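You operate a simulated robot arm through the tools that you are given. There is no shell and no other tool. Be economical: measure what you need, move in short steps, check, and stop when the job is done.

You are at the controls of a simulated two-armed robot. One attempt, no reset.

Task
Take the cap off the grey-collar vial and lay it down on the island top behind the tower. Then put the white tube grip in the orange tray. Then close the steel drawer. Then put the purple tube grip on top of the vent bottle. Then open the right bench drawer. Keep to this order.

Only the result counts: the job must be done as asked and must still hold three seconds after the hand-in. Knocking over, shifting, dropping, spilling or breaking anything else fails it. Lids that push on must go on centred and level and be pressed home; caps that screw on are set level and turned clockwise until they are tight.

Robot
Two 7-joint arms with fingered hands on one trunk, on a base that drives. Base frame: it is fixed to the floor where the robot stands at the start and does not move with it; the origin is under the middle of the robot, x ahead of it, y to its left, z up; the surface under the hand at the start is at about z = 850. Units: mm, degrees, N and s.
The left shoulder is at the start at [70, 157, 1214], the right one opposite. With the tool pointing down near the work surface each hand reaches from about 300 to 900 mm from the robot's upright axis, wherever it stands, measured 20 degrees to its own side. Places, roughly: grey-collar vial [500, 250, 1000]; orange tray (22x16x4 cm) [-1200, -1300, 900]; purple tube grip [4000, 1750, 750]; right bench drawer [3900, 600, 700]; steel drawer [3600, 1600, 600]; vent bottle [4000, 1750, 1000]; white tube grip [-1000, -1250, 750]. Payload 5 kg a hand.
The TCP of each hand is the grasp point between the finger pads, 31 mm short of the fingertips. In the tool frame z runs along the fingers and y along their closing line. The gripper opens to 156 mm. The gripper's body begins 88 mm behind the TCP. The gripper is a hand of 4 fingers: y runs from the thumb to the fingers, the wrist lies at [0, 0, -249] in the tool frame, and closing takes about 1.5 s.
Orientation is that of the tool frame in the base frame, as [roll, pitch, yaw] about the fixed x, y, z axes, in that order (R = Rz(yaw) Ry(pitch) Rx(roll)). With the fingers straight down and closing along the base's y, the tool's x points along the base's -x, its y along +y and its z along -z.

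Tools
- The arms move only by the tool play_rows. It takes "left_deltas", "right_deltas" or both (then of equal length, played together; a hand with none holds still); each is a list of rows, each an object of numbers (a shift or turn left out is 0, a gripper value left out holds the last): "x", "y", "z": the shift along the base's x, y, z in mm; "rx", "ry", "rz": the turn, a rotation vector about the base's x, y, z in degrees. In form: [{"x": .., "y": .., "z": .., "rx": .., "ry": .., "rz": ..}, ...]. A call has 1 to 10 rows; each row shifts and turns the commanded pose from where the row before left it. "left_claw" and "right_claw" are, for a hand that has rows, the finger opening in mm, from 0 to 156, set as the call begins (left out, the last holds). A row lasts 0.2 s, in which the tool goes at most 50 mm and 8.6 degrees; a call with a longer step from one row to the next is refused whole, and so is a gripper value outside its range. A pose out of reach is approached as far as the arm can. The call stops where the force on the tool passes 40 N (or 10 N more than at its start, if that is more) or the arm is blocked; 0.2 s more then pass. Each finger travels about 108 mm/s and halts on what it meets, pressing with about 25 N; the grip force reading is that of the motor and also rises with nothing between the fingers. The clock runs only during rows and for 0.2 s after the last one: add rows that do not move to give the fingers time. The reply holds the time, the measured pose of the TCP, the force on the tool along the base axes, the opening and the grip force, in the units named above and with some noise, with the torque about the TCP (base axes, N m) and any sound that the robot's microphone picked up.
- Cameras (640 x 400 px; columns grow to the right, rows downward): "scene" is now at [122.1, 48.6, 1436.4]; the picture's right is [0.56, -0.83, 0.00], its down [-0.53, -0.36, -0.77] and it looks along [0.63, 0.43, -0.64] (base axes); focal length 291 px, centre (320, 200). "left" rides on the left gripper at [-72, 2, -111] in its tool frame; the picture's right is [-0.02, -1.00, 0.00], its down [0.84, -0.02, -0.54] and it looks along [0.54, -0.01, 0.84] (tool axes); focal length 234 px, centre (320, 200). "right" rides on the right gripper at [72, 2, -111] in its tool frame; the picture's right is [-0.02, 1.00, 0.00], its down [-0.84, -0.02, -0.55] and it looks along [-0.55, -0.01, 0.84] (tool axes); focal length 234 px, centre (320, 200). There is no depth. A picture from a camera that has moved, and an enlarged one, comes with that camera's place and axes in the base frame and with its lens.
- capture(camera): a new picture of that camera. The clock stands still meanwhile.
- raise_lower(by): slides the trunk up (or, below 0, down) by that many mm; the arms and the scene camera ride with it, the base frame stays. It gives what a move gives, with no picture.
- steer(legs): drives the robot by 1 to 6 legs, each [ahead, turn to the left] in mm and degrees, along the robot's own axes; the way and the turn of a leg run together, so that a leg with both is an arc; at most 1500 mm and 180 degrees a leg. The arms and the cameras ride along, it lands a little off, and it stops where it bumps. It gives what a move gives.
- move_fingers(finger1, finger2, finger3, thumb_bend, hand): sets how far each is bent, from 0 (flat) to 100 (curled in); at 30 the hand is open as for a grip, at 70 the pads meet at the TCP. One left out holds its place. A second passes; each finger stops where it meets its share of the squeeze, and holds until it gets a number again. A gripper value or a shape takes the hand back. It gives what a move gives, with no picture; readings hold the bend of each and the force on the fingers (four entries, about 0 where the hand has none), thumb and palm.
- hand_shape(shape, hand): the hand has 4 fingers and takes this shape, open, in about a second: jaw (thumb against the fingers, like two jaws); tri (thumb and two fingers); tip (a fingertip pinch); poke (one finger out to press); point (the index stretched); flat (the hand flat); cup (the hand cupped); fist (a fist). The gripper value then closes the fingers along that shape, each until it touches; the sizes above hold for jaw. It gives what a move gives, with no picture.
- aim_head(pan, tilt): turns the head with the scene camera to pan (to the left, within 86 degrees either way) and tilt (down, from -29 to 69), counted from straight ahead of the robot. It gives what a move gives.
- enlarge(camera, box): a new picture of the part [left, top, right, bottom] of that camera's present view, enlarged. The clock stands still meanwhile.
- finish_job(): hands the job in; it is judged then, once.

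Work in short steps. Places have to be worked out from the pictures, the camera data and where the tool is seen: move nearer, look again, correct. Check each grasp and each placing, and mend what went wrong. You have 165 turns and 118 pictures in all, those below and enlarged ones among them. Open the grippers and draw the arms clear of the work before you hand the job in, unless the task says otherwise.

The tools are called after ">>>" by a JSON object that holds its "method" and its "body". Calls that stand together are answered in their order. play_rows: Moves the arms, as the interface text tells. Its arguments: {"type":"object","properties":{"left_deltas":{"type":"array"},"left_claw":{"type":"number"},"right_deltas":{"type":"array"},"right_claw":{"type":"number"}},"required":[]} The other tools are called the same way: raise_lower (by) slides the trunk up or down; hand_shape (shape, hand) gives the hand a shape; move_fingers (finger1, finger2, finger3, thumb_bend, hand) moves the fingers one by one; steer (legs) drives the base; aim_head (pan, tilt) turns the head that bears the scene camera; capture (camera) takes a picture; enlarge (camera, box) takes an enlarged picture of a part of a camera's view; finish_job () hands the job in.

At the start:

```text
clock: 0.0
left_eef_pos: [443.6, 598.8, 1152.6]
left_tool_rot: [-179.9, 0.1, 179.9]
left_wrist_force: [-0.5, 0.0, -0.7]
left_ft_torque: [-0.03, 0.03, -0.01]
left_opening: 156.1
left_finger_force: 0.0
left_shape: jaw
left_bend: [30.0, 30.0, 30.0, 30.0]
left_finger forces: [0.0, 0.1, 0.0, 0.1, 0.0, 0.1]
right_eef_pos: [612.5, 70.5, 1117.2]
right_tool_rot: [-180.0, -0.1, 179.9]
right_wrist_force: [0.0, 0.1, -0.7]
right_ft_torque: [-0.01, -0.02, 0.01]
right_opening: 155.8
right_finger_force: 0.1
right_shape: jaw
right_bend: [30.0, 30.0, 30.0, 30.0]
right_finger forces: [0.0, 0.0, 0.1, 0.0, 0.0, 0.0]
trunk travel left (down, up): [-600.0, 340.0]
robot x, y, heading: [1.3, 0.8, -0.3]
head pan, tilt: [34.4, 40.1]
```

scene: 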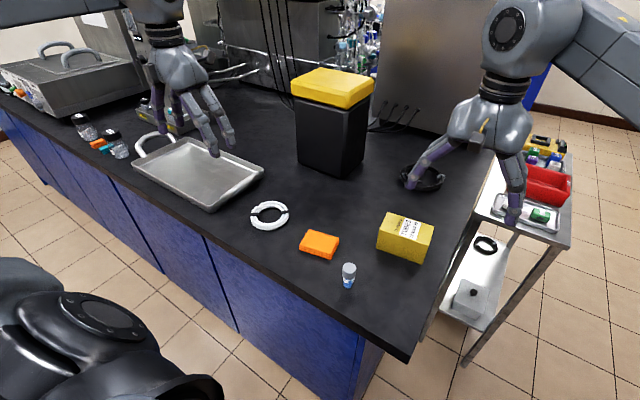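
right: 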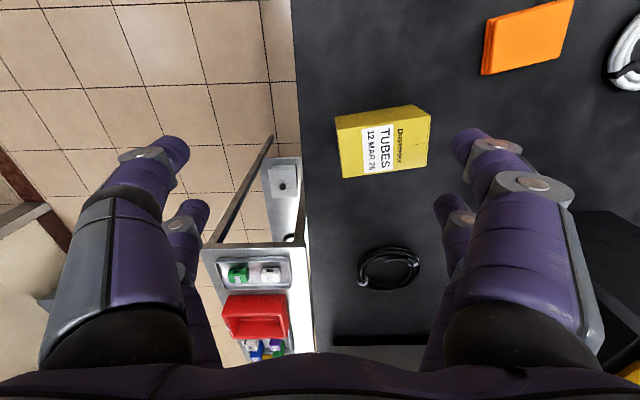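
left: 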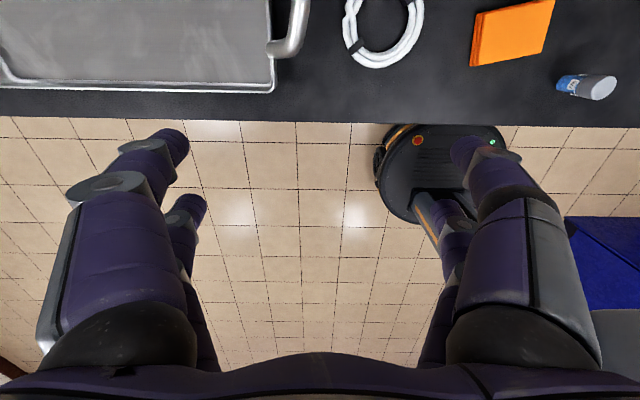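

The vial shows at about [484, 219]; I enlarge the scene around it and around the tower.

>>> {"method": "enlarge", "body": {"camera": "scene", "box": [290, 240, 410, 315]}}

>>> {"method": "enlarge", "body": {"camera": "scene", "box": [200, 0, 520, 200]}}

>>> {"method": "enlarge", "body": {"camera": "left", "box": [520, 50, 640, 125]}}

```text
5.33 times, centred on (350, 278) of scene
camera zoom: at [122.1, 48.6, 1436.4], right [0.56, -0.83, 0.0], down [-0.53, -0.36, -0.77], along [0.63, 0.43, -0.64], focal length 1551 px, centre (160, -213)
```

zoom: 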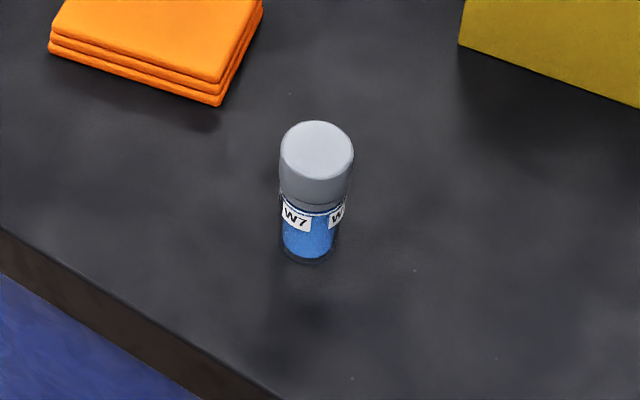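

```text
2.00 times, centred on (360, 100) of scene
camera zoom: at [122.1, 48.6, 1436.4], right [0.56, -0.83, 0.0], down [-0.53, -0.36, -0.77], along [0.63, 0.43, -0.64], focal length 582 px, centre (240, 400)
```

zoom: 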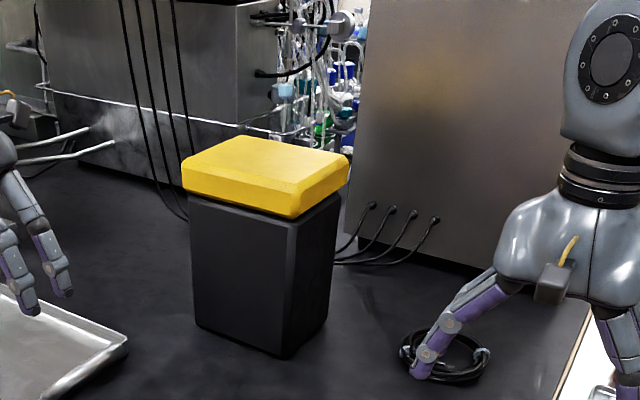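

```text
5.33 times, centred on (580, 88) of left
camera zoom: at [516.5, 599.5, 1263.4], right [0.02, -1.0, 0.0], down [-0.84, -0.02, 0.54], along [-0.54, -0.01, -0.84], focal length 1249 px, centre (-1067, 800)
```

zoom: 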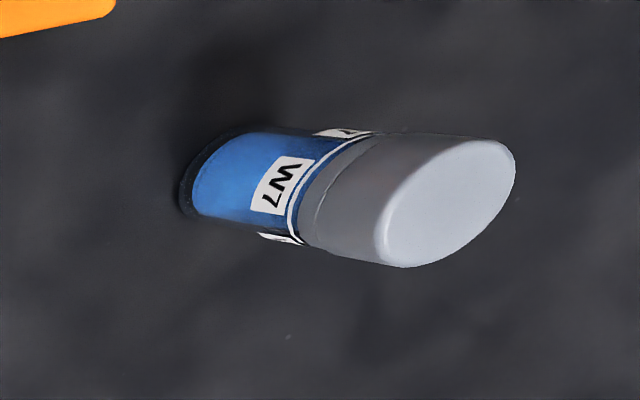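

The vial stands at about [480, 215], base z≈845, top z≈916, about 29 mm wide. The tower is at x 840–974, y 440–636. I turn the robot left so that both hands reach the vial.

>>> {"method": "steer", "body": {"legs": [[0, 24]]}}

>>> {"method": "aim_head", "body": {"pan": 0, "tilt": 42}}

>>> {"method": "capture", "body": {"camera": "scene"}}

```text
clock: 1.6
left_eef_pos: [169.5, 725.1, 1150.7]
left_tool_rot: [180.0, 0.0, -156.7]
left_wrist_force: [0.8, 0.0, -0.3]
left_ft_torque: [-0.01, -0.01, 0.01]
left_opening: 155.9
left_finger_force: 0.1
left_shape: jaw
left_bend: [30.0, 30.0, 30.0, 30.0]
left_finger forces: [0.0, 0.0, 0.0, 0.0, 0.0, 0.0]
right_eef_pos: [534.6, 306.8, 1116.7]
right_tool_rot: [-180.0, -0.2, -156.6]
right_wrist_force: [0.6, 0.5, 0.1]
right_ft_torque: [-0.01, 0.0, -0.01]
right_opening: 155.9
right_finger_force: 0.2
right_shape: jaw
right_bend: [30.0, 30.0, 30.0, 30.0]
right_finger forces: [0.0, 0.0, 0.0, 0.1, 0.0, 0.1]
trunk travel left (down, up): [-600.0, 340.0]
robot x, y, heading: [-1.7, 1.4, 23.3]
head pan, tilt: [34.4, 40.1]
```

```text
clock: 2.6
left_eef_pos: [169.4, 725.0, 1152.7]
left_tool_rot: [-179.9, 0.0, -156.7]
left_wrist_force: [-0.6, 0.5, 0.2]
left_ft_torque: [-0.02, -0.02, -0.03]
left_opening: 155.9
left_finger_force: 0.0
left_shape: jaw
left_bend: [30.0, 30.0, 30.0, 30.0]
left_finger forces: [0.0, 0.1, 0.0, 0.0, 0.0, 0.0]
right_eef_pos: [534.5, 306.3, 1117.7]
right_tool_rot: [180.0, 0.0, -156.6]
right_wrist_force: [-0.4, 0.8, -0.6]
right_ft_torque: [-0.01, 0.0, -0.04]
right_opening: 156.0
right_finger_force: 0.0
right_shape: jaw
right_bend: [30.0, 30.0, 30.0, 30.0]
right_finger forces: [0.1, 0.0, 0.1, 0.0, 0.0, 0.1]
trunk travel left (down, up): [-600.0, 340.0]
robot x, y, heading: [-2.8, -0.8, 23.4]
head pan, tilt: [0.0, 42.0]
```

```text
111 pictures are left
camera scene: at [124.7, 53.5, 1433.6], right [0.4, -0.92, 0.0], down [-0.61, -0.27, -0.74], along [0.68, 0.29, -0.67], focal length 291 px, centre (320, 200)
```

scene: 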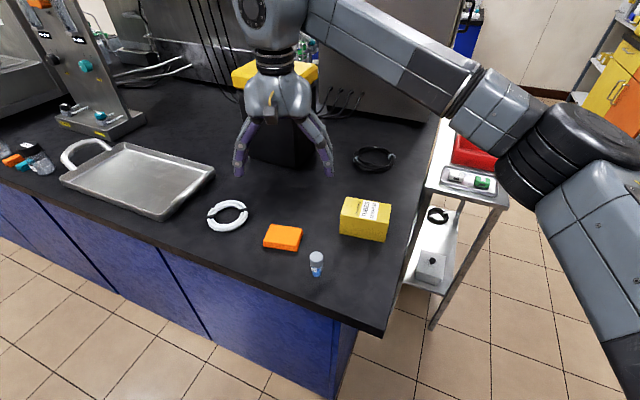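

Only the black-and-yellow tower stands close to the vial. I swing the left hand to horizontal, pointing at the vial, staying clear of the bench.

>>> {"method": "play_rows", "body": {"left_deltas": [{"x": 5, "y": -20, "z": -10, "rx": 3.24, "ry": -7.53}, {"x": 5, "y": -20, "z": -10, "rx": 3.24, "ry": -7.53}, {"x": 5, "y": -20, "z": -10, "rx": 3.24, "ry": -7.53}, {"x": 5, "y": -20, "z": -10, "rx": 3.24, "ry": -7.53}, {"x": 5, "y": -20, "z": -10, "rx": 3.24, "ry": -7.53}, {"x": 5, "y": -20, "z": -10, "rx": 3.24, "ry": -7.53}, {"x": 5, "y": -20, "z": -10, "rx": 3.24, "ry": -7.53}, {"x": 5, "y": -20, "z": -10, "rx": 3.24, "ry": -7.53}, {"x": 5, "y": -20, "z": -10, "rx": 3.24, "ry": -7.53}, {"x": 5, "y": -20, "z": -10, "rx": 3.24, "ry": -7.53}]}}

>>> {"method": "play_rows", "body": {"left_deltas": [{"x": 10, "y": -20, "z": -10, "rx": 3.24, "ry": -7.53}, {"x": 10, "y": -20, "z": -10, "rz": -8}, {"x": 10, "y": -20, "z": -10, "rz": -8}, {"x": 10, "y": -20, "z": -10, "rz": -8}, {"x": 10, "y": -20, "z": -10, "rz": -8}, {"x": 10, "y": -20, "z": -10, "rz": -8}, {"x": 10, "y": -20, "z": -10, "rz": -8}, {"x": 10, "y": -20, "z": -10, "rz": -8}, {"x": 10, "y": -20, "z": -10, "rz": -7}], "left_claw": 90}}

>>> {"method": "capture", "body": {"camera": "scene"}}

>>> {"method": "capture", "body": {"camera": "left"}}

```text
clock: 4.8
left_eef_pos: [241.6, 558.7, 1043.6]
left_tool_rot: [-176.8, 82.1, -153.3]
left_wrist_force: [-0.2, -0.7, -0.5]
left_ft_torque: [0.1, -0.09, 0.02]
left_opening: 155.5
left_finger_force: 0.0
left_shape: jaw
left_bend: [30.0, 30.0, 30.0, 30.0]
left_finger forces: [0.0, 0.0, 0.1, 0.0, 0.0, 0.0]
left hand out of reach, approached as far as the arm can: row 7, 8, 9
right_eef_pos: [535.3, 308.8, 1116.7]
right_tool_rot: [-180.0, -0.1, -156.6]
right_wrist_force: [0.4, 0.3, 0.0]
right_ft_torque: [-0.02, -0.02, -0.03]
right_opening: 156.0
right_finger_force: 0.0
right_shape: jaw
right_bend: [30.0, 30.0, 30.0, 30.0]
right_finger forces: [0.0, 0.0, 0.1, 0.0, 0.0, 0.0]
trunk travel left (down, up): [-600.0, 340.0]
robot x, y, heading: [-0.8, 4.2, 23.3]
head pan, tilt: [0.0, 42.0]
```

```text
clock: 6.8
left_eef_pos: [334.5, 377.4, 953.8]
left_tool_rot: [-47.2, 89.8, -86.9]
left_wrist_force: [0.0, 0.4, -0.4]
left_ft_torque: [0.01, -0.01, -0.05]
left_opening: 90.9
left_finger_force: 0.2
left_shape: jaw
left_bend: [72.0, 72.0, 72.0, 70.0]
left_finger forces: [0.0, 0.0, 0.0, 0.0, 0.1, 0.0]
right_eef_pos: [534.0, 307.8, 1115.9]
right_tool_rot: [-180.0, -0.1, -156.6]
right_wrist_force: [0.1, -0.2, 0.3]
right_ft_torque: [0.02, 0.02, -0.01]
right_opening: 156.2
right_finger_force: 0.0
right_shape: jaw
right_bend: [30.0, 30.0, 30.0, 30.0]
right_finger forces: [0.0, 0.0, 0.0, 0.0, 0.1, 0.1]
trunk travel left (down, up): [-600.0, 340.0]
robot x, y, heading: [1.9, 0.3, 23.5]
head pan, tilt: [0.0, 42.0]
```

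```text
110 pictures are left
camera scene: at [125.5, 54.2, 1433.5], right [0.4, -0.92, 0.0], down [-0.61, -0.27, -0.74], along [0.68, 0.29, -0.67], focal length 291 px, centre (320, 200)
```

scene: 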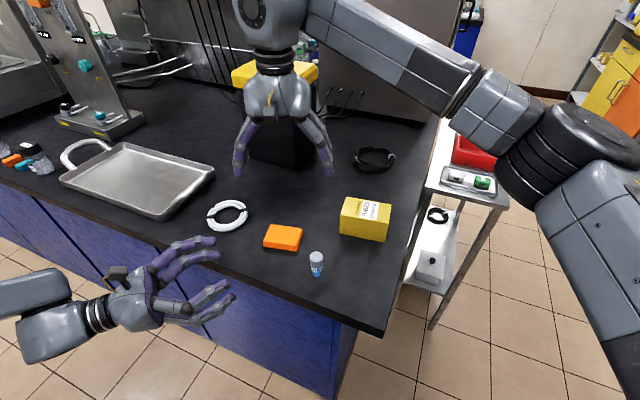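

```text
109 pictures are left
camera left: at [251.7, 448.8, 1024.8], right [-0.64, -0.77, 0.03], down [-0.43, 0.33, -0.84], along [0.64, -0.55, -0.54], focal length 234 px, centre (320, 200)
```

left: 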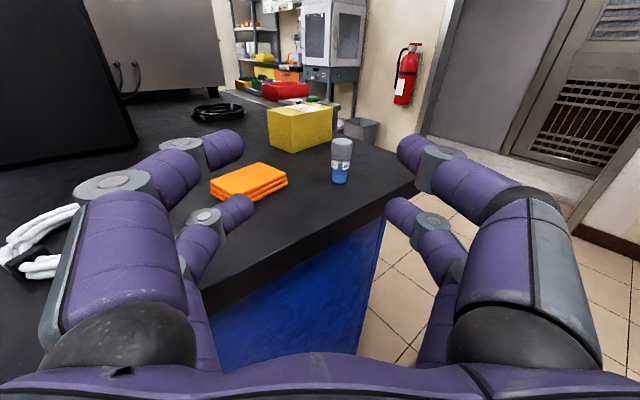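

Four fingers in jaw shape would also cover the cap, so I try the tip shape on both hands for a slimmer grip and look.

>>> {"method": "hand_shape", "body": {"shape": "tip", "hand": "left"}}

>>> {"method": "hand_shape", "body": {"shape": "tip", "hand": "right"}}

>>> {"method": "capture", "body": {"camera": "left"}}

>>> {"method": "capture", "body": {"camera": "right"}}

>>> {"method": "enlarge", "body": {"camera": "scene", "box": [0, 200, 320, 400]}}

```text
clock: 7.7
left_eef_pos: [334.1, 377.3, 952.7]
left_tool_rot: [-28.7, 89.9, -68.4]
left_wrist_force: [0.0, -0.7, 0.9]
left_ft_torque: [0.01, 0.04, 0.0]
left_opening: 155.8
left_finger_force: 0.0
left_shape: tip
left_bend: [30.0, 30.0, 30.0, 30.0]
left_finger forces: [0.1, 0.1, 0.0, 0.0, 0.2, 0.0]
right_eef_pos: [534.3, 307.0, 1118.0]
right_tool_rot: [-180.0, -0.1, -156.6]
right_wrist_force: [-0.1, 0.5, -0.9]
right_ft_torque: [0.05, -0.01, -0.01]
right_opening: 156.1
right_finger_force: 0.1
right_shape: jaw
right_bend: [30.0, 30.0, 30.0, 30.0]
right_finger forces: [0.0, 0.0, 0.1, 0.1, 0.0, 0.1]
trunk travel left (down, up): [-600.0, 340.0]
robot x, y, heading: [0.1, -0.2, 23.2]
head pan, tilt: [0.0, 42.0]
```

```text
clock: 8.6
left_eef_pos: [333.5, 376.6, 953.0]
left_tool_rot: [-25.0, 89.9, -64.7]
left_wrist_force: [-0.5, 0.3, 0.0]
left_ft_torque: [0.0, 0.02, 0.0]
left_opening: 156.1
left_finger_force: 0.1
left_shape: tip
left_bend: [30.0, 30.0, 30.0, 30.0]
left_finger forces: [0.1, 0.0, 0.1, 0.0, 0.0, 0.0]
right_eef_pos: [534.4, 307.5, 1116.4]
right_tool_rot: [180.0, -0.2, -156.6]
right_wrist_force: [0.4, -0.1, -0.3]
right_ft_torque: [-0.01, 0.0, 0.01]
right_opening: 156.2
right_finger_force: 0.0
right_shape: tip
right_bend: [30.0, 30.0, 30.0, 30.0]
right_finger forces: [0.1, 0.0, 0.0, 0.0, 0.0, 0.0]
trunk travel left (down, up): [-600.0, 340.0]
robot x, y, heading: [-2.0, 1.2, 23.3]
head pan, tilt: [0.0, 42.0]
```

```text
108 pictures are left
camera left: at [250.8, 448.2, 1025.3], right [-0.64, -0.77, 0.03], down [-0.43, 0.33, -0.84], along [0.64, -0.55, -0.54], focal length 234 px, centre (320, 200)
```

left: 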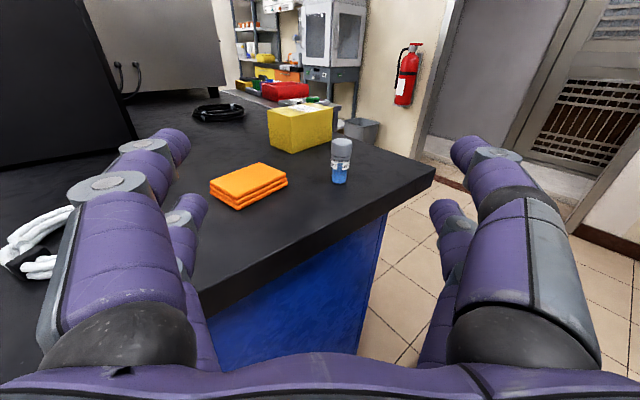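

```text
107 pictures are left
camera right: at [467.5, 279.7, 1228.0], right [-0.37, 0.93, 0.0], down [0.78, 0.31, 0.54], along [0.5, 0.2, -0.84], focal length 234 px, centre (320, 200)
```

right: 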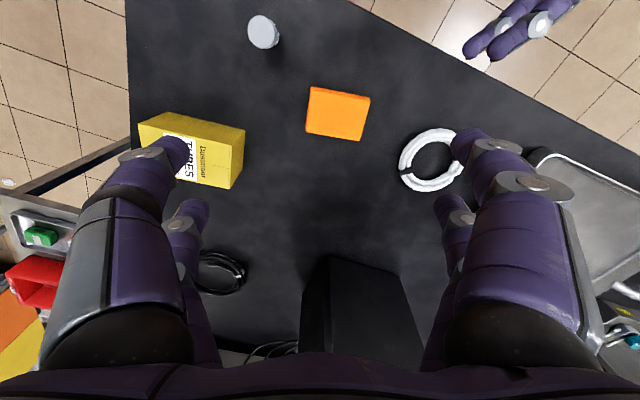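

```text
2.00 times, centred on (160, 300) of scene
camera zoom: at [124.5, 53.5, 1433.6], right [0.4, -0.92, 0.0], down [-0.61, -0.27, -0.74], along [0.68, 0.29, -0.67], focal length 582 px, centre (640, 0)
```

zoom: 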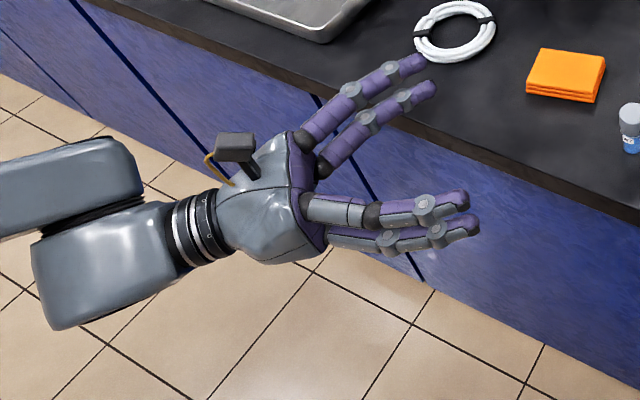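

The open shape looks the same, so I close the left hand partway in the tip shape to see how it pinches.

>>> {"method": "play_rows", "body": {"left_deltas": [{}, {}, {}, {}, {}, {}, {}], "left_claw": 20}}

>>> {"method": "capture", "body": {"camera": "left"}}

>>> {"method": "enlarge", "body": {"camera": "scene", "box": [80, 200, 340, 362]}}

```text
clock: 10.2
left_eef_pos: [334.1, 375.8, 952.9]
left_tool_rot: [-26.4, 89.7, -66.3]
left_wrist_force: [0.0, 0.0, 0.3]
left_ft_torque: [0.0, 0.03, -0.05]
left_opening: 20.6
left_finger_force: 0.1
left_shape: tip
left_bend: [72.0, 72.0, 72.0, 70.0]
left_finger forces: [0.0, 0.0, 0.0, 0.0, 0.0, 0.0]
right_eef_pos: [534.6, 307.6, 1116.3]
right_tool_rot: [-180.0, -0.1, -156.5]
right_wrist_force: [0.0, 0.3, -0.3]
right_ft_torque: [-0.01, -0.02, -0.02]
right_opening: 155.8
right_finger_force: 0.0
right_shape: tip
right_bend: [30.0, 30.0, 30.0, 30.0]
right_finger forces: [0.1, 0.0, 0.0, 0.0, 0.1, 0.1]
trunk travel left (down, up): [-600.0, 340.0]
robot x, y, heading: [0.8, 1.7, 23.2]
head pan, tilt: [0.0, 42.0]
```

```text
105 pictures are left
camera left: at [250.9, 448.2, 1025.2], right [-0.64, -0.77, 0.03], down [-0.43, 0.33, -0.84], along [0.64, -0.55, -0.54], focal length 234 px, centre (320, 200)
```

left: 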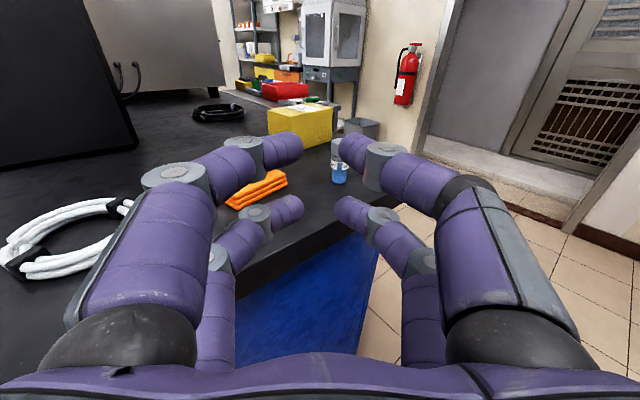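

```text
2.46 times, centred on (210, 281) of scene
camera zoom: at [124.6, 53.5, 1433.6], right [0.4, -0.92, 0.0], down [-0.61, -0.27, -0.74], along [0.68, 0.29, -0.67], focal length 716 px, centre (591, 1)
```

zoom: 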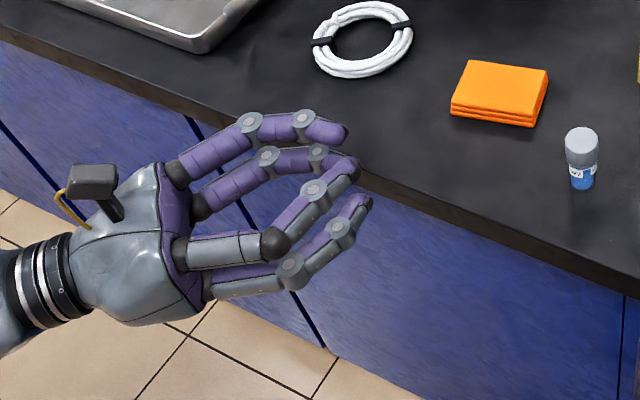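

The fingers form two rows about 45 mm apart, so I will grip the cap with the right hand first. I bring it over the vial, turned back 60° to leave room for a counter-clockwise turn.

>>> {"method": "hand_shape", "body": {"shape": "jaw", "hand": "right"}}

>>> {"method": "play_rows", "body": {"right_deltas": [{"x": -7, "y": -11.5, "z": -10, "rz": -8}, {"x": -7, "y": -11.5, "z": -10, "rz": -8}, {"x": -7, "y": -11.5, "z": -10, "rz": -8}, {"x": -7, "y": -11.5, "z": -10, "rz": -8}, {"x": -7, "y": -11.5, "z": -10, "rz": -8}, {"x": -7, "y": -11.5, "z": -10, "rz": -8}, {"x": -7, "y": -11.5, "z": -10, "rz": -8}, {"x": -6, "y": -11.5, "z": -10, "rz": -4}, {}], "right_claw": 100}}

>>> {"method": "capture", "body": {"camera": "right"}}

>>> {"method": "capture", "body": {"camera": "scene"}}

```text
clock: 11.1
left_eef_pos: [334.2, 376.7, 953.9]
left_tool_rot: [-26.4, 89.7, -66.1]
left_wrist_force: [-0.1, 0.3, 1.3]
left_ft_torque: [0.01, -0.02, -0.01]
left_opening: 20.4
left_finger_force: 0.1
left_shape: tip
left_bend: [72.0, 72.0, 72.0, 70.0]
left_finger forces: [0.0, 0.0, 0.1, 0.0, 0.0, 0.0]
right_eef_pos: [534.9, 307.0, 1117.4]
right_tool_rot: [180.0, 0.0, -156.6]
right_wrist_force: [0.1, 0.5, 0.0]
right_ft_torque: [-0.01, -0.03, 0.04]
right_opening: 155.7
right_finger_force: 0.0
right_shape: jaw
right_bend: [30.0, 30.0, 30.0, 30.0]
right_finger forces: [0.1, 0.1, 0.0, 0.1, 0.0, 0.0]
trunk travel left (down, up): [-600.0, 340.0]
robot x, y, heading: [1.3, -4.8, 23.5]
head pan, tilt: [0.0, 42.0]
```

```text
clock: 13.1
left_eef_pos: [333.7, 377.3, 954.6]
left_tool_rot: [-21.0, 89.8, -60.7]
left_wrist_force: [0.2, 0.6, -0.1]
left_ft_torque: [0.03, 0.0, 0.01]
left_opening: 20.4
left_finger_force: 0.0
left_shape: tip
left_bend: [72.0, 72.0, 72.0, 70.0]
left_finger forces: [0.0, 0.0, 0.0, 0.1, 0.0, 0.0]
right_eef_pos: [697.0, 201.8, 953.6]
right_tool_rot: [179.9, -0.1, 143.4]
right_wrist_force: [0.4, 0.6, 7.6]
right_ft_torque: [-0.45, 0.13, -0.03]
right_opening: 100.0
right_finger_force: 0.0
right_shape: jaw
right_bend: [31.0, 31.0, 29.0, 71.0]
right_finger forces: [0.1, 0.1, 7.1, 0.0, 0.1, 0.1]
right hand out of reach, approached as far as the arm can: row 4, 5, 6, 7, 8
trunk travel left (down, up): [-600.0, 340.0]
robot x, y, heading: [-1.1, 1.3, 23.3]
head pan, tilt: [0.0, 42.0]
```

```text
103 pictures are left
camera right: at [640.6, 245.0, 1064.8], right [0.61, 0.79, 0.0], down [0.66, -0.52, 0.54], along [0.43, -0.33, -0.84], focal length 234 px, centre (320, 200)
```

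right: 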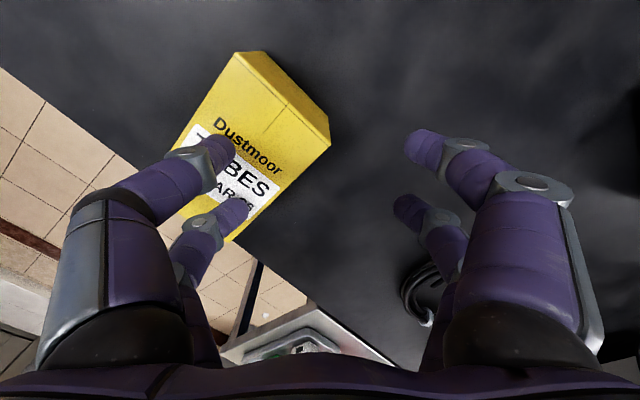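

```text
102 pictures are left
camera scene: at [123.9, 53.8, 1433.7], right [0.4, -0.92, 0.0], down [-0.61, -0.27, -0.74], along [0.68, 0.29, -0.67], focal length 291 px, centre (320, 200)
```

scene: 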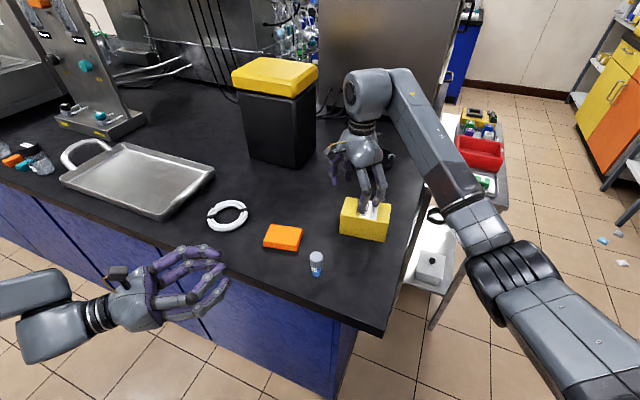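

The turn took the arm out of reach and it drifted onto the yellow box with a light touch. I lift straight up at once.

>>> {"method": "play_rows", "body": {"right_deltas": [{"z": 20}, {"z": 30}, {"z": 30}, {"z": 30}, {"z": 30}, {"z": 20}], "right_claw": 156}}

>>> {"method": "capture", "body": {"camera": "scene"}}

```text
clock: 14.5
left_eef_pos: [334.1, 376.6, 953.7]
left_tool_rot: [-22.8, 89.8, -62.5]
left_wrist_force: [-0.4, 0.1, 0.1]
left_ft_torque: [0.02, 0.02, 0.03]
left_opening: 20.4
left_finger_force: 0.0
left_shape: tip
left_bend: [72.0, 72.0, 72.0, 70.0]
left_finger forces: [0.0, 0.0, 0.1, 0.0, 0.1, 0.0]
right_eef_pos: [739.1, 211.6, 1101.4]
right_tool_rot: [-179.9, -0.2, 143.4]
right_wrist_force: [0.5, -0.1, 0.3]
right_ft_torque: [0.01, -0.04, -0.02]
right_opening: 155.9
right_finger_force: 0.0
right_shape: jaw
right_bend: [30.0, 30.0, 30.0, 30.0]
right_finger forces: [0.0, 0.0, 0.0, 0.0, 0.0, 0.0]
right hand out of reach, approached as far as the arm can: row 1, 2, 3, 4, 5
trunk travel left (down, up): [-600.0, 340.0]
robot x, y, heading: [-0.0, -1.1, 23.2]
head pan, tilt: [0.0, 42.0]
```

```text
101 pictures are left
camera scene: at [124.3, 53.5, 1433.6], right [0.4, -0.92, 0.0], down [-0.61, -0.27, -0.74], along [0.68, 0.29, -0.67], focal length 291 px, centre (320, 200)
```

scene: 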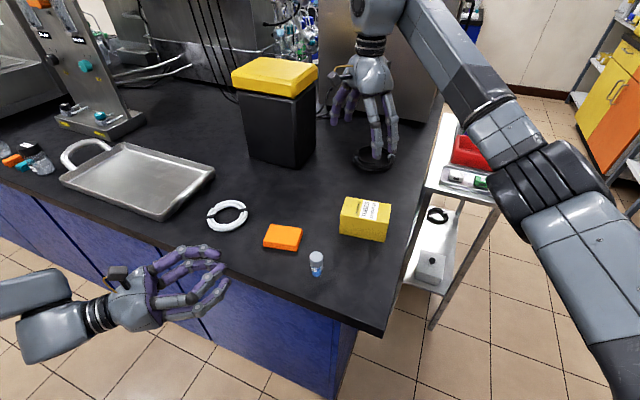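

The box has not moved. I turn the hand back to its former heading at this safe height.

>>> {"method": "play_rows", "body": {"right_deltas": [{"rz": 8}, {"rz": 8}, {"rz": 8}, {"rz": 8}, {"rz": 8}, {"rz": 8}, {"rz": 8}, {"rz": 4}, {}, {}]}}

```text
clock: 16.7
left_eef_pos: [335.0, 376.8, 953.3]
left_tool_rot: [-26.5, 89.8, -66.2]
left_wrist_force: [0.1, 0.6, 0.2]
left_ft_torque: [-0.01, -0.02, 0.01]
left_opening: 20.5
left_finger_force: 0.2
left_shape: tip
left_bend: [72.0, 72.0, 72.0, 70.0]
left_finger forces: [0.0, 0.0, 0.0, 0.0, 0.1, 0.0]
right_eef_pos: [739.4, 211.5, 1100.6]
right_tool_rot: [-180.0, -0.1, -156.6]
right_wrist_force: [-0.2, 0.4, 0.7]
right_ft_torque: [-0.01, 0.02, -0.02]
right_opening: 155.9
right_finger_force: 0.1
right_shape: jaw
right_bend: [30.0, 30.0, 30.0, 30.0]
right_finger forces: [0.0, 0.0, 0.0, 0.1, 0.0, 0.0]
trunk travel left (down, up): [-600.0, 340.0]
robot x, y, heading: [-3.5, -0.1, 23.2]
head pan, tilt: [0.0, 42.0]
```

The commanded pose resets to what was reached. I draw the right hand in, then turn the robot about 20° further left so that the vial lies on the right arm's side.

>>> {"method": "play_rows", "body": {"right_deltas": [{"x": -28}, {"x": -28}, {"x": -28}, {"x": -28}, {"x": -28}]}}

>>> {"method": "steer", "body": {"legs": [[0, 20]]}}

```text
clock: 17.9
left_eef_pos: [333.5, 377.4, 954.4]
left_tool_rot: [-19.1, 89.8, -58.8]
left_wrist_force: [-0.2, -0.1, 0.2]
left_ft_torque: [-0.02, -0.02, 0.01]
left_opening: 20.4
left_finger_force: 0.2
left_shape: tip
left_bend: [72.0, 72.0, 72.0, 70.0]
left_finger forces: [0.0, 0.1, 0.1, 0.0, 0.1, 0.0]
right_eef_pos: [596.2, 211.2, 1099.8]
right_tool_rot: [-180.0, -0.1, -156.6]
right_wrist_force: [0.2, -0.5, -0.3]
right_ft_torque: [0.03, 0.0, -0.01]
right_opening: 155.7
right_finger_force: 0.1
right_shape: jaw
right_bend: [30.0, 30.0, 30.0, 30.0]
right_finger forces: [0.1, 0.0, 0.0, 0.0, 0.0, 0.0]
trunk travel left (down, up): [-600.0, 340.0]
robot x, y, heading: [0.4, -0.2, 23.2]
head pan, tilt: [0.0, 42.0]
```

```text
clock: 19.4
left_eef_pos: [184.5, 468.9, 953.7]
left_tool_rot: [-24.6, 89.8, -44.3]
left_wrist_force: [-0.5, 0.9, 0.2]
left_ft_torque: [-0.01, 0.01, -0.01]
left_opening: 20.3
left_finger_force: 0.2
left_shape: tip
left_bend: [72.0, 72.0, 72.0, 70.0]
left_finger forces: [0.0, 0.0, 0.0, 0.0, 0.0, 0.1]
right_eef_pos: [489.1, 401.8, 1099.4]
right_tool_rot: [-180.0, -0.1, -136.6]
right_wrist_force: [-0.1, 1.3, -0.8]
right_ft_torque: [-0.01, -0.05, -0.01]
right_opening: 155.9
right_finger_force: 0.0
right_shape: jaw
right_bend: [30.0, 30.0, 30.0, 30.0]
right_finger forces: [0.0, 0.0, 0.1, 0.0, 0.1, 0.0]
trunk travel left (down, up): [-600.0, 340.0]
robot x, y, heading: [0.5, 1.8, 43.5]
head pan, tilt: [0.0, 42.0]
```

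Now I move the right hand over the vial with no turning, and look.

>>> {"method": "play_rows", "body": {"right_deltas": [{"x": -2, "y": -32, "z": -6}, {"x": -2, "y": -32, "z": -6}, {"x": -2, "y": -32, "z": -6}, {"x": -1, "y": -32, "z": -6}, {"x": -1, "y": -32, "z": -6}, {"x": -1, "y": -27, "z": -6}]}}

>>> {"method": "aim_head", "body": {"pan": -15, "tilt": 45}}

>>> {"method": "capture", "body": {"camera": "right"}}

>>> {"method": "capture", "body": {"camera": "scene"}}

```text
clock: 20.8
left_eef_pos: [185.1, 468.0, 954.9]
left_tool_rot: [-7.3, 89.9, -27.1]
left_wrist_force: [-0.1, -0.7, 0.4]
left_ft_torque: [0.0, -0.03, 0.04]
left_opening: 20.5
left_finger_force: 0.0
left_shape: tip
left_bend: [72.0, 72.0, 72.0, 70.0]
left_finger forces: [0.0, 0.0, 0.0, 0.0, 0.1, 0.0]
right_eef_pos: [480.6, 213.2, 1063.8]
right_tool_rot: [179.9, 0.0, -136.6]
right_wrist_force: [-0.6, -0.6, -0.5]
right_ft_torque: [0.03, 0.0, 0.0]
right_opening: 155.9
right_finger_force: 0.0
right_shape: jaw
right_bend: [30.0, 30.0, 30.0, 30.0]
right_finger forces: [0.1, 0.0, 0.1, 0.0, 0.1, 0.1]
trunk travel left (down, up): [-600.0, 340.0]
robot x, y, heading: [2.6, -1.3, 43.6]
head pan, tilt: [0.0, 42.0]
```

```text
clock: 21.6
left_eef_pos: [185.0, 469.3, 953.5]
left_tool_rot: [-27.3, 89.8, -46.9]
left_wrist_force: [0.1, 0.1, -0.3]
left_ft_torque: [-0.01, 0.0, 0.0]
left_opening: 20.1
left_finger_force: 0.0
left_shape: tip
left_bend: [72.0, 72.0, 72.0, 70.0]
left_finger forces: [0.0, 0.0, 0.0, 0.0, 0.1, 0.0]
right_eef_pos: [480.9, 214.5, 1063.2]
right_tool_rot: [-179.9, -0.1, -136.5]
right_wrist_force: [-0.2, 0.6, 0.1]
right_ft_torque: [0.01, -0.02, 0.0]
right_opening: 156.0
right_finger_force: 0.0
right_shape: jaw
right_bend: [30.0, 30.0, 30.0, 30.0]
right_finger forces: [0.0, 0.0, 0.0, 0.1, 0.0, 0.0]
trunk travel left (down, up): [-600.0, 340.0]
robot x, y, heading: [-2.8, 2.8, 43.3]
head pan, tilt: [-15.0, 45.0]
```

```text
100 pictures are left
camera right: at [427.2, 166.5, 1174.4], right [-0.67, 0.74, 0.0], down [0.62, 0.56, 0.54], along [0.4, 0.36, -0.84], focal length 234 px, centre (320, 200)
```

right: 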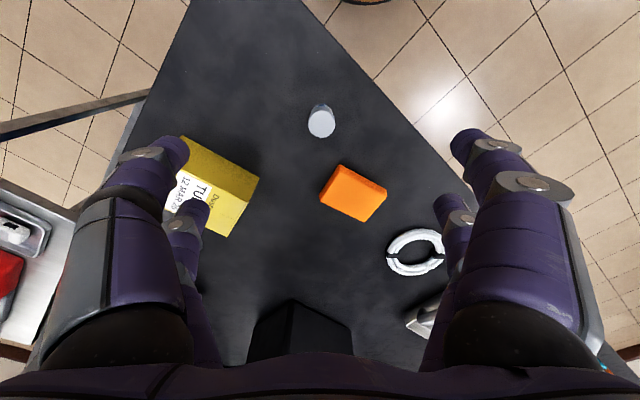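

```text
99 pictures are left
camera scene: at [109.6, 73.8, 1429.3], right [0.48, -0.88, 0.0], down [-0.62, -0.34, -0.71], along [0.62, 0.34, -0.71], focal length 291 px, centre (320, 200)
```

scene: 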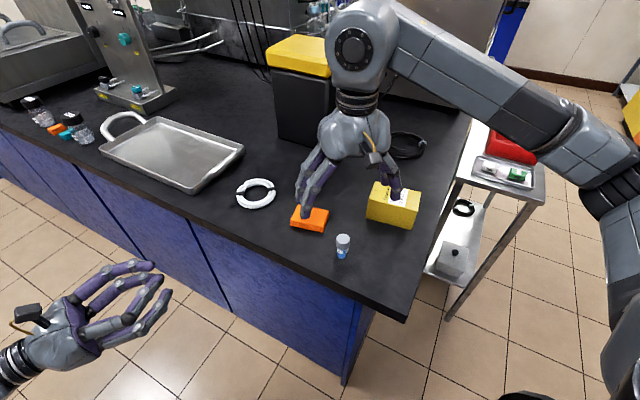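

The right camera puts the vial at about [476, 212], matching the earlier fix. I narrow the fingers and lower onto the cap.

>>> {"method": "play_rows", "body": {"right_deltas": [{"x": -2, "z": -10}, {"z": -20}, {"z": -20}, {"z": -20}, {"z": -20}], "right_claw": 70}}

>>> {"method": "capture", "body": {"camera": "right"}}

```text
clock: 22.8
left_eef_pos: [185.5, 467.8, 953.3]
left_tool_rot: [-25.9, 89.8, -45.6]
left_wrist_force: [-0.1, 0.0, 0.0]
left_ft_torque: [-0.05, 0.01, -0.03]
left_opening: 20.3
left_finger_force: 0.0
left_shape: tip
left_bend: [72.0, 72.0, 72.0, 70.0]
left_finger forces: [0.1, 0.0, 0.0, 0.0, 0.0, 0.0]
right_eef_pos: [478.4, 214.7, 974.1]
right_tool_rot: [-179.9, 0.0, -136.6]
right_wrist_force: [-0.1, -0.1, 0.1]
right_ft_torque: [0.02, 0.0, 0.0]
right_opening: 70.6
right_finger_force: 0.1
right_shape: jaw
right_bend: [73.0, 73.0, 73.0, 70.0]
right_finger forces: [0.0, 0.1, 0.1, 0.1, 0.1, 0.1]
trunk travel left (down, up): [-600.0, 340.0]
robot x, y, heading: [-1.2, 0.3, 43.5]
head pan, tilt: [-15.0, 45.0]
```

```text
98 pictures are left
camera right: at [423.9, 164.8, 1084.6], right [-0.67, 0.74, 0.0], down [0.62, 0.56, 0.54], along [0.4, 0.36, -0.84], focal length 234 px, centre (320, 200)
```

right: 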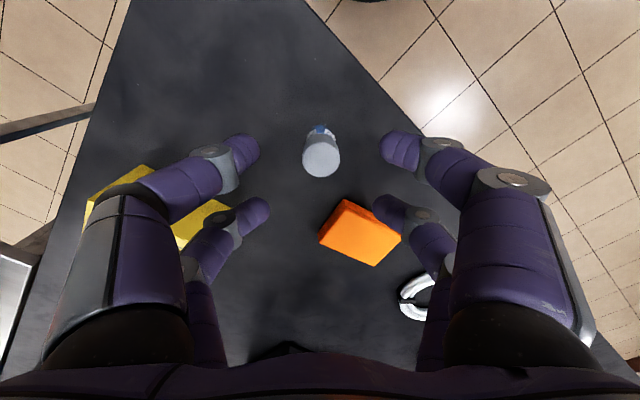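

It is centred to within 2 mm. I lower to z≈908 and close on the cap.

>>> {"method": "play_rows", "body": {"right_deltas": [{"x": -1, "y": -1, "z": -20}, {"z": -20}, {"z": -20}, {"z": -6}]}}

>>> {"method": "play_rows", "body": {"right_deltas": [{}, {}, {}, {}, {}, {}], "right_claw": 22}}

>>> {"method": "capture", "body": {"camera": "right"}}

```text
clock: 23.8
left_eef_pos: [184.8, 468.7, 952.5]
left_tool_rot: [-24.9, 89.8, -44.6]
left_wrist_force: [-0.1, 0.1, 0.2]
left_ft_torque: [0.02, 0.0, 0.0]
left_opening: 20.4
left_finger_force: 0.0
left_shape: tip
left_bend: [72.0, 72.0, 72.0, 70.0]
left_finger forces: [0.0, 0.1, 0.1, 0.0, 0.1, 0.1]
right_eef_pos: [475.2, 213.3, 906.9]
right_tool_rot: [180.0, -0.1, -136.6]
right_wrist_force: [0.2, 0.6, 0.1]
right_ft_torque: [0.0, -0.02, 0.04]
right_opening: 70.5
right_finger_force: 0.1
right_shape: jaw
right_bend: [73.0, 73.0, 73.0, 70.0]
right_finger forces: [0.1, 0.0, 0.0, 0.1, 0.0, 0.0]
trunk travel left (down, up): [-600.0, 340.0]
robot x, y, heading: [3.3, -0.2, 43.2]
head pan, tilt: [-15.0, 45.0]
```

```text
clock: 25.2
left_eef_pos: [185.6, 468.2, 954.2]
left_tool_rot: [-24.2, 89.9, -43.8]
left_wrist_force: [-0.1, -0.5, -0.8]
left_ft_torque: [-0.02, 0.02, -0.02]
left_opening: 20.5
left_finger_force: 0.1
left_shape: tip
left_bend: [72.0, 72.0, 72.0, 70.0]
left_finger forces: [0.1, 0.0, 0.1, 0.0, 0.0, 0.0]
right_eef_pos: [475.7, 213.6, 906.1]
right_tool_rot: [-180.0, -0.1, -136.7]
right_wrist_force: [0.0, -0.4, 0.7]
right_ft_torque: [0.0, 0.02, -0.02]
right_opening: 22.5
right_finger_force: 0.0
right_shape: jaw
right_bend: [72.0, 72.0, 72.0, 70.0]
right_finger forces: [0.1, 0.0, 0.0, 0.1, 0.0, 0.1]
trunk travel left (down, up): [-600.0, 340.0]
robot x, y, heading: [0.9, -0.8, 43.6]
head pan, tilt: [-15.0, 45.0]
```

```text
97 pictures are left
camera right: at [421.9, 164.5, 1018.1], right [-0.67, 0.74, 0.0], down [0.62, 0.56, 0.54], along [0.4, 0.36, -0.84], focal length 234 px, centre (320, 200)
```

right: 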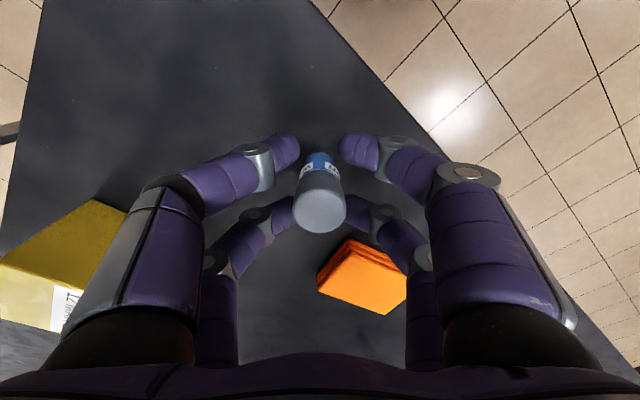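

No contact yet at 22 mm: the cap sits between the finger rows. I close further and watch the force.

>>> {"method": "play_rows", "body": {"right_deltas": [{}, {}, {}, {}, {}, {}], "right_claw": 0}}

>>> {"method": "capture", "body": {"camera": "right"}}

```text
clock: 26.6
left_eef_pos: [184.1, 468.2, 952.7]
left_tool_rot: [-24.6, 89.8, -44.4]
left_wrist_force: [-0.5, -0.5, 0.8]
left_ft_torque: [0.0, 0.02, 0.01]
left_opening: 20.4
left_finger_force: 0.0
left_shape: tip
left_bend: [72.0, 72.0, 72.0, 70.0]
left_finger forces: [0.1, 0.0, 0.0, 0.0, 0.0, 0.0]
right_eef_pos: [475.5, 213.1, 907.5]
right_tool_rot: [-179.9, -0.1, -136.6]
right_wrist_force: [-0.2, 0.6, -0.1]
right_ft_torque: [-0.02, 0.03, -0.02]
right_opening: 0.0
right_finger_force: 25.1
right_shape: jaw
right_bend: [70.0, 70.0, 70.0, 70.0]
right_finger forces: [0.1, 0.1, 0.0, 0.0, 0.1, 0.0]
trunk travel left (down, up): [-600.0, 340.0]
robot x, y, heading: [-0.2, 0.6, 43.4]
head pan, tilt: [-15.0, 45.0]
```

```text
96 pictures are left
camera right: at [421.9, 164.5, 1018.1], right [-0.67, 0.74, 0.0], down [0.62, 0.56, 0.54], along [0.4, 0.36, -0.84], focal length 234 px, centre (320, 200)
```

right: 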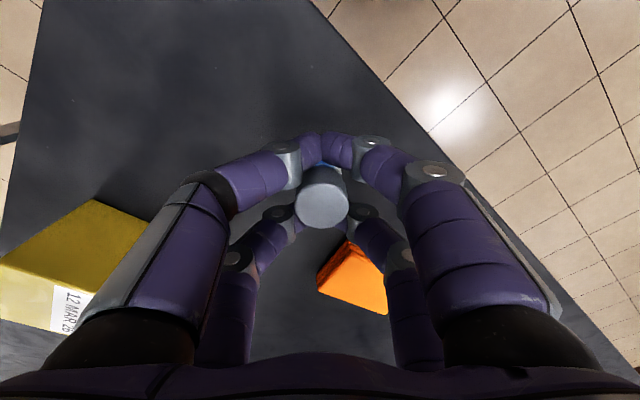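

The rows closed fully on either side of the vial. I open, rise, and test the tri and tip closures in free air.

>>> {"method": "play_rows", "body": {"right_deltas": [{}, {}, {}, {"z": 15}, {"z": 20}, {"z": 20}, {"z": 25}], "right_claw": 70}}

>>> {"method": "hand_shape", "body": {"shape": "tri", "hand": "right"}}

>>> {"method": "play_rows", "body": {"right_deltas": [{}, {}, {}, {}, {}, {}, {}, {}], "right_claw": 10}}

>>> {"method": "capture", "body": {"camera": "right"}}

>>> {"method": "hand_shape", "body": {"shape": "tip", "hand": "right"}}

>>> {"method": "play_rows", "body": {"right_deltas": [{}, {}, {}, {}, {}, {}, {}, {}], "right_claw": 5}}

>>> {"method": "capture", "body": {"camera": "right"}}

```text
clock: 28.2
left_eef_pos: [183.3, 468.3, 954.0]
left_tool_rot: [-22.4, 89.8, -42.1]
left_wrist_force: [0.1, 0.0, -0.5]
left_ft_torque: [0.0, 0.0, 0.02]
left_opening: 20.4
left_finger_force: 0.0
left_shape: tip
left_bend: [72.0, 72.0, 72.0, 70.0]
left_finger forces: [0.1, 0.0, 0.0, 0.1, 0.1, 0.1]
right_eef_pos: [477.4, 215.3, 987.8]
right_tool_rot: [-180.0, -0.2, -136.7]
right_wrist_force: [-0.3, 0.4, 0.2]
right_ft_torque: [-0.01, 0.02, 0.02]
right_opening: 69.6
right_finger_force: 0.0
right_shape: jaw
right_bend: [73.0, 73.0, 73.0, 70.0]
right_finger forces: [0.1, 0.1, 0.0, 0.0, 0.0, 0.0]
trunk travel left (down, up): [-600.0, 340.0]
robot x, y, heading: [-1.3, -1.2, 43.4]
head pan, tilt: [-15.0, 45.0]
```

```text
clock: 29.1
left_eef_pos: [184.3, 468.6, 953.3]
left_tool_rot: [-23.8, 89.9, -43.6]
left_wrist_force: [-0.2, -0.6, 0.9]
left_ft_torque: [0.01, -0.06, 0.01]
left_opening: 20.2
left_finger_force: 0.0
left_shape: tip
left_bend: [72.0, 72.0, 72.0, 70.0]
left_finger forces: [0.1, 0.0, 0.1, 0.0, 0.0, 0.0]
right_eef_pos: [476.9, 214.9, 988.9]
right_tool_rot: [-180.0, -0.2, -136.6]
right_wrist_force: [-0.1, -0.6, 0.1]
right_ft_torque: [0.04, -0.03, -0.01]
right_opening: 156.1
right_finger_force: 0.0
right_shape: tri
right_bend: [30.0, 30.0, 30.0, 30.0]
right_finger forces: [0.0, 0.1, 0.0, 0.0, 0.0, 0.0]
trunk travel left (down, up): [-600.0, 340.0]
robot x, y, heading: [1.9, -0.4, 43.3]
head pan, tilt: [-15.0, 45.0]
```

```text
clock: 30.9
left_eef_pos: [185.2, 468.8, 952.8]
left_tool_rot: [-24.5, 89.8, -44.2]
left_wrist_force: [0.2, 0.1, 0.1]
left_ft_torque: [0.03, 0.04, -0.02]
left_opening: 20.2
left_finger_force: 0.2
left_shape: tip
left_bend: [72.0, 72.0, 72.0, 70.0]
left_finger forces: [0.0, 0.0, 0.0, 0.0, 0.0, 0.0]
right_eef_pos: [477.1, 215.5, 988.0]
right_tool_rot: [179.9, 0.0, -136.6]
right_wrist_force: [-0.5, 0.4, -0.2]
right_ft_torque: [-0.01, -0.02, 0.0]
right_opening: 10.3
right_finger_force: 0.1
right_shape: tri
right_bend: [71.0, 71.0, 71.0, 70.0]
right_finger forces: [0.0, 0.0, 0.0, 0.0, 0.1, 0.0]
trunk travel left (down, up): [-600.0, 340.0]
robot x, y, heading: [1.9, -0.8, 43.3]
head pan, tilt: [-15.0, 45.0]
```

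```text
95 pictures are left
camera right: at [422.8, 166.2, 1099.0], right [-0.67, 0.74, 0.0], down [0.62, 0.56, 0.54], along [0.4, 0.36, -0.84], focal length 234 px, centre (320, 200)
```

right: 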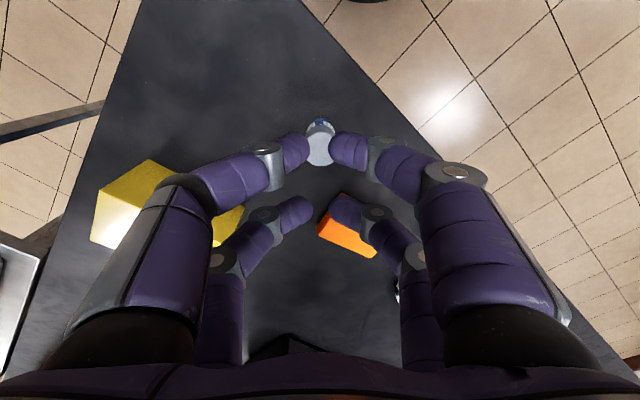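

```text
clock: 31.8
left_eef_pos: [185.4, 468.8, 953.1]
left_tool_rot: [-24.7, 89.8, -44.3]
left_wrist_force: [0.2, -0.2, 0.5]
left_ft_torque: [0.0, -0.04, 0.0]
left_opening: 20.2
left_finger_force: 0.0
left_shape: tip
left_bend: [72.0, 72.0, 72.0, 70.0]
left_finger forces: [0.0, 0.1, 0.1, 0.0, 0.1, 0.1]
right_eef_pos: [477.0, 214.5, 987.0]
right_tool_rot: [-180.0, -0.1, -136.6]
right_wrist_force: [0.5, 0.6, -0.1]
right_ft_torque: [-0.01, -0.01, 0.01]
right_opening: 155.7
right_finger_force: 0.0
right_shape: tip
right_bend: [30.0, 30.0, 30.0, 30.0]
right_finger forces: [0.0, 0.0, 0.0, 0.0, 0.0, 0.0]
trunk travel left (down, up): [-600.0, 340.0]
robot x, y, heading: [1.7, -5.4, 43.2]
head pan, tilt: [-15.0, 45.0]
```

```text
clock: 33.6
left_eef_pos: [186.6, 469.2, 952.5]
left_tool_rot: [-24.4, 89.8, -44.0]
left_wrist_force: [-0.3, 0.0, -0.6]
left_ft_torque: [-0.02, 0.0, 0.0]
left_opening: 20.4
left_finger_force: 0.0
left_shape: tip
left_bend: [72.0, 72.0, 72.0, 70.0]
left_finger forces: [0.1, 0.0, 0.0, 0.0, 0.0, 0.1]
right_eef_pos: [476.3, 214.5, 986.8]
right_tool_rot: [180.0, -0.2, -136.6]
right_wrist_force: [-0.5, -0.4, 1.0]
right_ft_torque: [-0.01, -0.01, 0.03]
right_opening: 5.1
right_finger_force: 0.1
right_shape: tip
right_bend: [71.0, 71.0, 71.0, 70.0]
right_finger forces: [0.0, 0.1, 0.0, 0.0, 0.0, 0.0]
trunk travel left (down, up): [-600.0, 340.0]
robot x, y, heading: [-0.7, -1.3, 43.4]
head pan, tilt: [-15.0, 45.0]
```

```text
94 pictures are left
camera right: at [422.8, 166.2, 1099.0], right [-0.67, 0.74, 0.0], down [0.62, 0.56, 0.54], along [0.4, 0.36, -0.84], focal length 234 px, centre (320, 200)
```

right: 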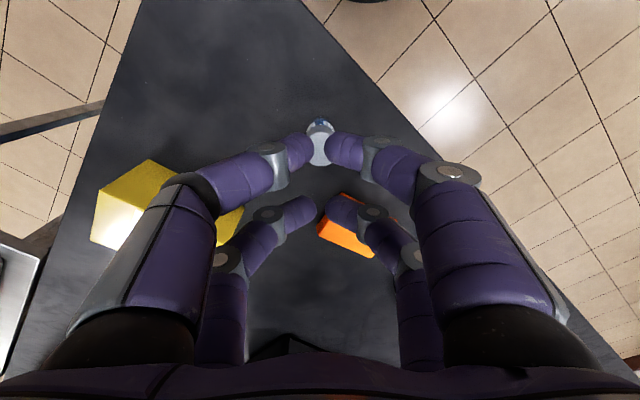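

All shapes look alike, with rows at about ±21 mm, so I will use single rows. To learn which digit is which, I bend each left finger by a different amount.

>>> {"method": "move_fingers", "body": {"hand": "left", "finger1": 75, "finger2": 50, "finger3": 25, "thumb_bend": 0}}

>>> {"method": "capture", "body": {"camera": "left"}}

```text
clock: 34.6
left_eef_pos: [185.8, 468.5, 952.5]
left_tool_rot: [-23.9, 89.7, -43.7]
left_wrist_force: [0.5, 0.4, 0.3]
left_ft_torque: [0.02, -0.01, -0.03]
left_opening: 103.9
left_finger_force: 0.0
left_shape: fingers
left_bend: [75.0, 50.0, 25.0, 0.0]
left_finger forces: [0.0, 0.1, 0.0, 0.0, 0.1, 0.0]
right_eef_pos: [476.3, 214.8, 988.1]
right_tool_rot: [-179.9, -0.1, -136.7]
right_wrist_force: [0.3, 0.2, -0.9]
right_ft_torque: [0.02, 0.01, -0.04]
right_opening: 5.6
right_finger_force: 0.0
right_shape: tip
right_bend: [71.0, 71.0, 71.0, 70.0]
right_finger forces: [0.0, 0.1, 0.1, 0.0, 0.0, 0.0]
trunk travel left (down, up): [-600.0, 340.0]
robot x, y, heading: [1.1, 0.7, 43.4]
head pan, tilt: [-15.0, 45.0]
```

```text
93 pictures are left
camera left: at [82.1, 506.4, 1025.3], right [-0.34, -0.94, 0.03], down [-0.52, 0.16, -0.84], along [0.79, -0.3, -0.54], focal length 234 px, centre (320, 200)
```

left: 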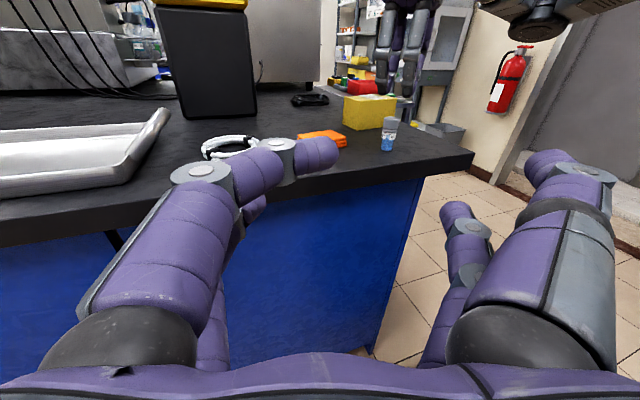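

Finger1 and thumb form one row, finger2 and finger3 the other. Before gripping, I test in the air how far the right wrist can turn counter-clockwise.

>>> {"method": "play_rows", "body": {"right_deltas": [{"z": 15, "rz": 8.5}, {"rz": 8.5}, {"rz": 8.5}, {"rz": 8.5}, {"rz": 8.5}, {"rz": 8.5}, {"rz": 8.5}, {"rz": 8.5}, {"rz": 8.5}, {"rz": 8.5}]}}

```text
clock: 36.8
left_eef_pos: [184.7, 468.3, 953.5]
left_tool_rot: [-23.3, 89.8, -43.0]
left_wrist_force: [0.0, 1.3, 0.3]
left_ft_torque: [0.0, -0.01, 0.02]
left_opening: 104.3
left_finger_force: 0.0
left_shape: fingers
left_bend: [75.0, 50.0, 25.0, 0.0]
left_finger forces: [0.1, 0.1, 0.1, 0.0, 0.0, 0.0]
right_eef_pos: [477.1, 213.1, 1002.5]
right_tool_rot: [179.9, -0.1, -51.5]
right_wrist_force: [-1.5, 0.1, -0.5]
right_ft_torque: [0.0, -0.02, -0.01]
right_opening: 5.2
right_finger_force: 0.0
right_shape: tip
right_bend: [71.0, 71.0, 71.0, 70.0]
right_finger forces: [0.0, 0.0, 0.1, 0.1, 0.0, 0.1]
trunk travel left (down, up): [-600.0, 340.0]
robot x, y, heading: [-0.5, 0.4, 43.3]
head pan, tilt: [-15.0, 45.0]
```

+85° is reachable; I try further.

>>> {"method": "play_rows", "body": {"right_deltas": [{"rz": 8.5}, {"rz": 8.5}, {"rz": 8.5}, {"rz": 8.5}, {"rz": 8.5}, {"rz": 8.5}, {"rz": 8.5}, {"rz": 8.5}, {"rz": 8.5}, {"rz": 8.5}]}}

```text
clock: 39.0
left_eef_pos: [185.3, 468.6, 954.1]
left_tool_rot: [-24.2, 89.8, -43.9]
left_wrist_force: [-1.0, -0.3, -0.4]
left_ft_torque: [-0.01, 0.0, -0.01]
left_opening: 104.2
left_finger_force: 0.0
left_shape: fingers
left_bend: [75.0, 50.0, 25.0, 0.0]
left_finger forces: [0.1, 0.0, 0.0, 0.0, 0.0, 0.0]
right_eef_pos: [476.7, 213.4, 1003.3]
right_tool_rot: [179.9, 0.0, 33.6]
right_wrist_force: [0.7, 0.1, -0.1]
right_ft_torque: [0.02, 0.02, 0.0]
right_opening: 5.3
right_finger_force: 0.1
right_shape: tip
right_bend: [71.0, 71.0, 71.0, 70.0]
right_finger forces: [0.0, 0.0, 0.1, 0.0, 0.1, 0.0]
trunk travel left (down, up): [-600.0, 340.0]
robot x, y, heading: [-0.8, 1.6, 43.2]
head pan, tilt: [-15.0, 45.0]
```

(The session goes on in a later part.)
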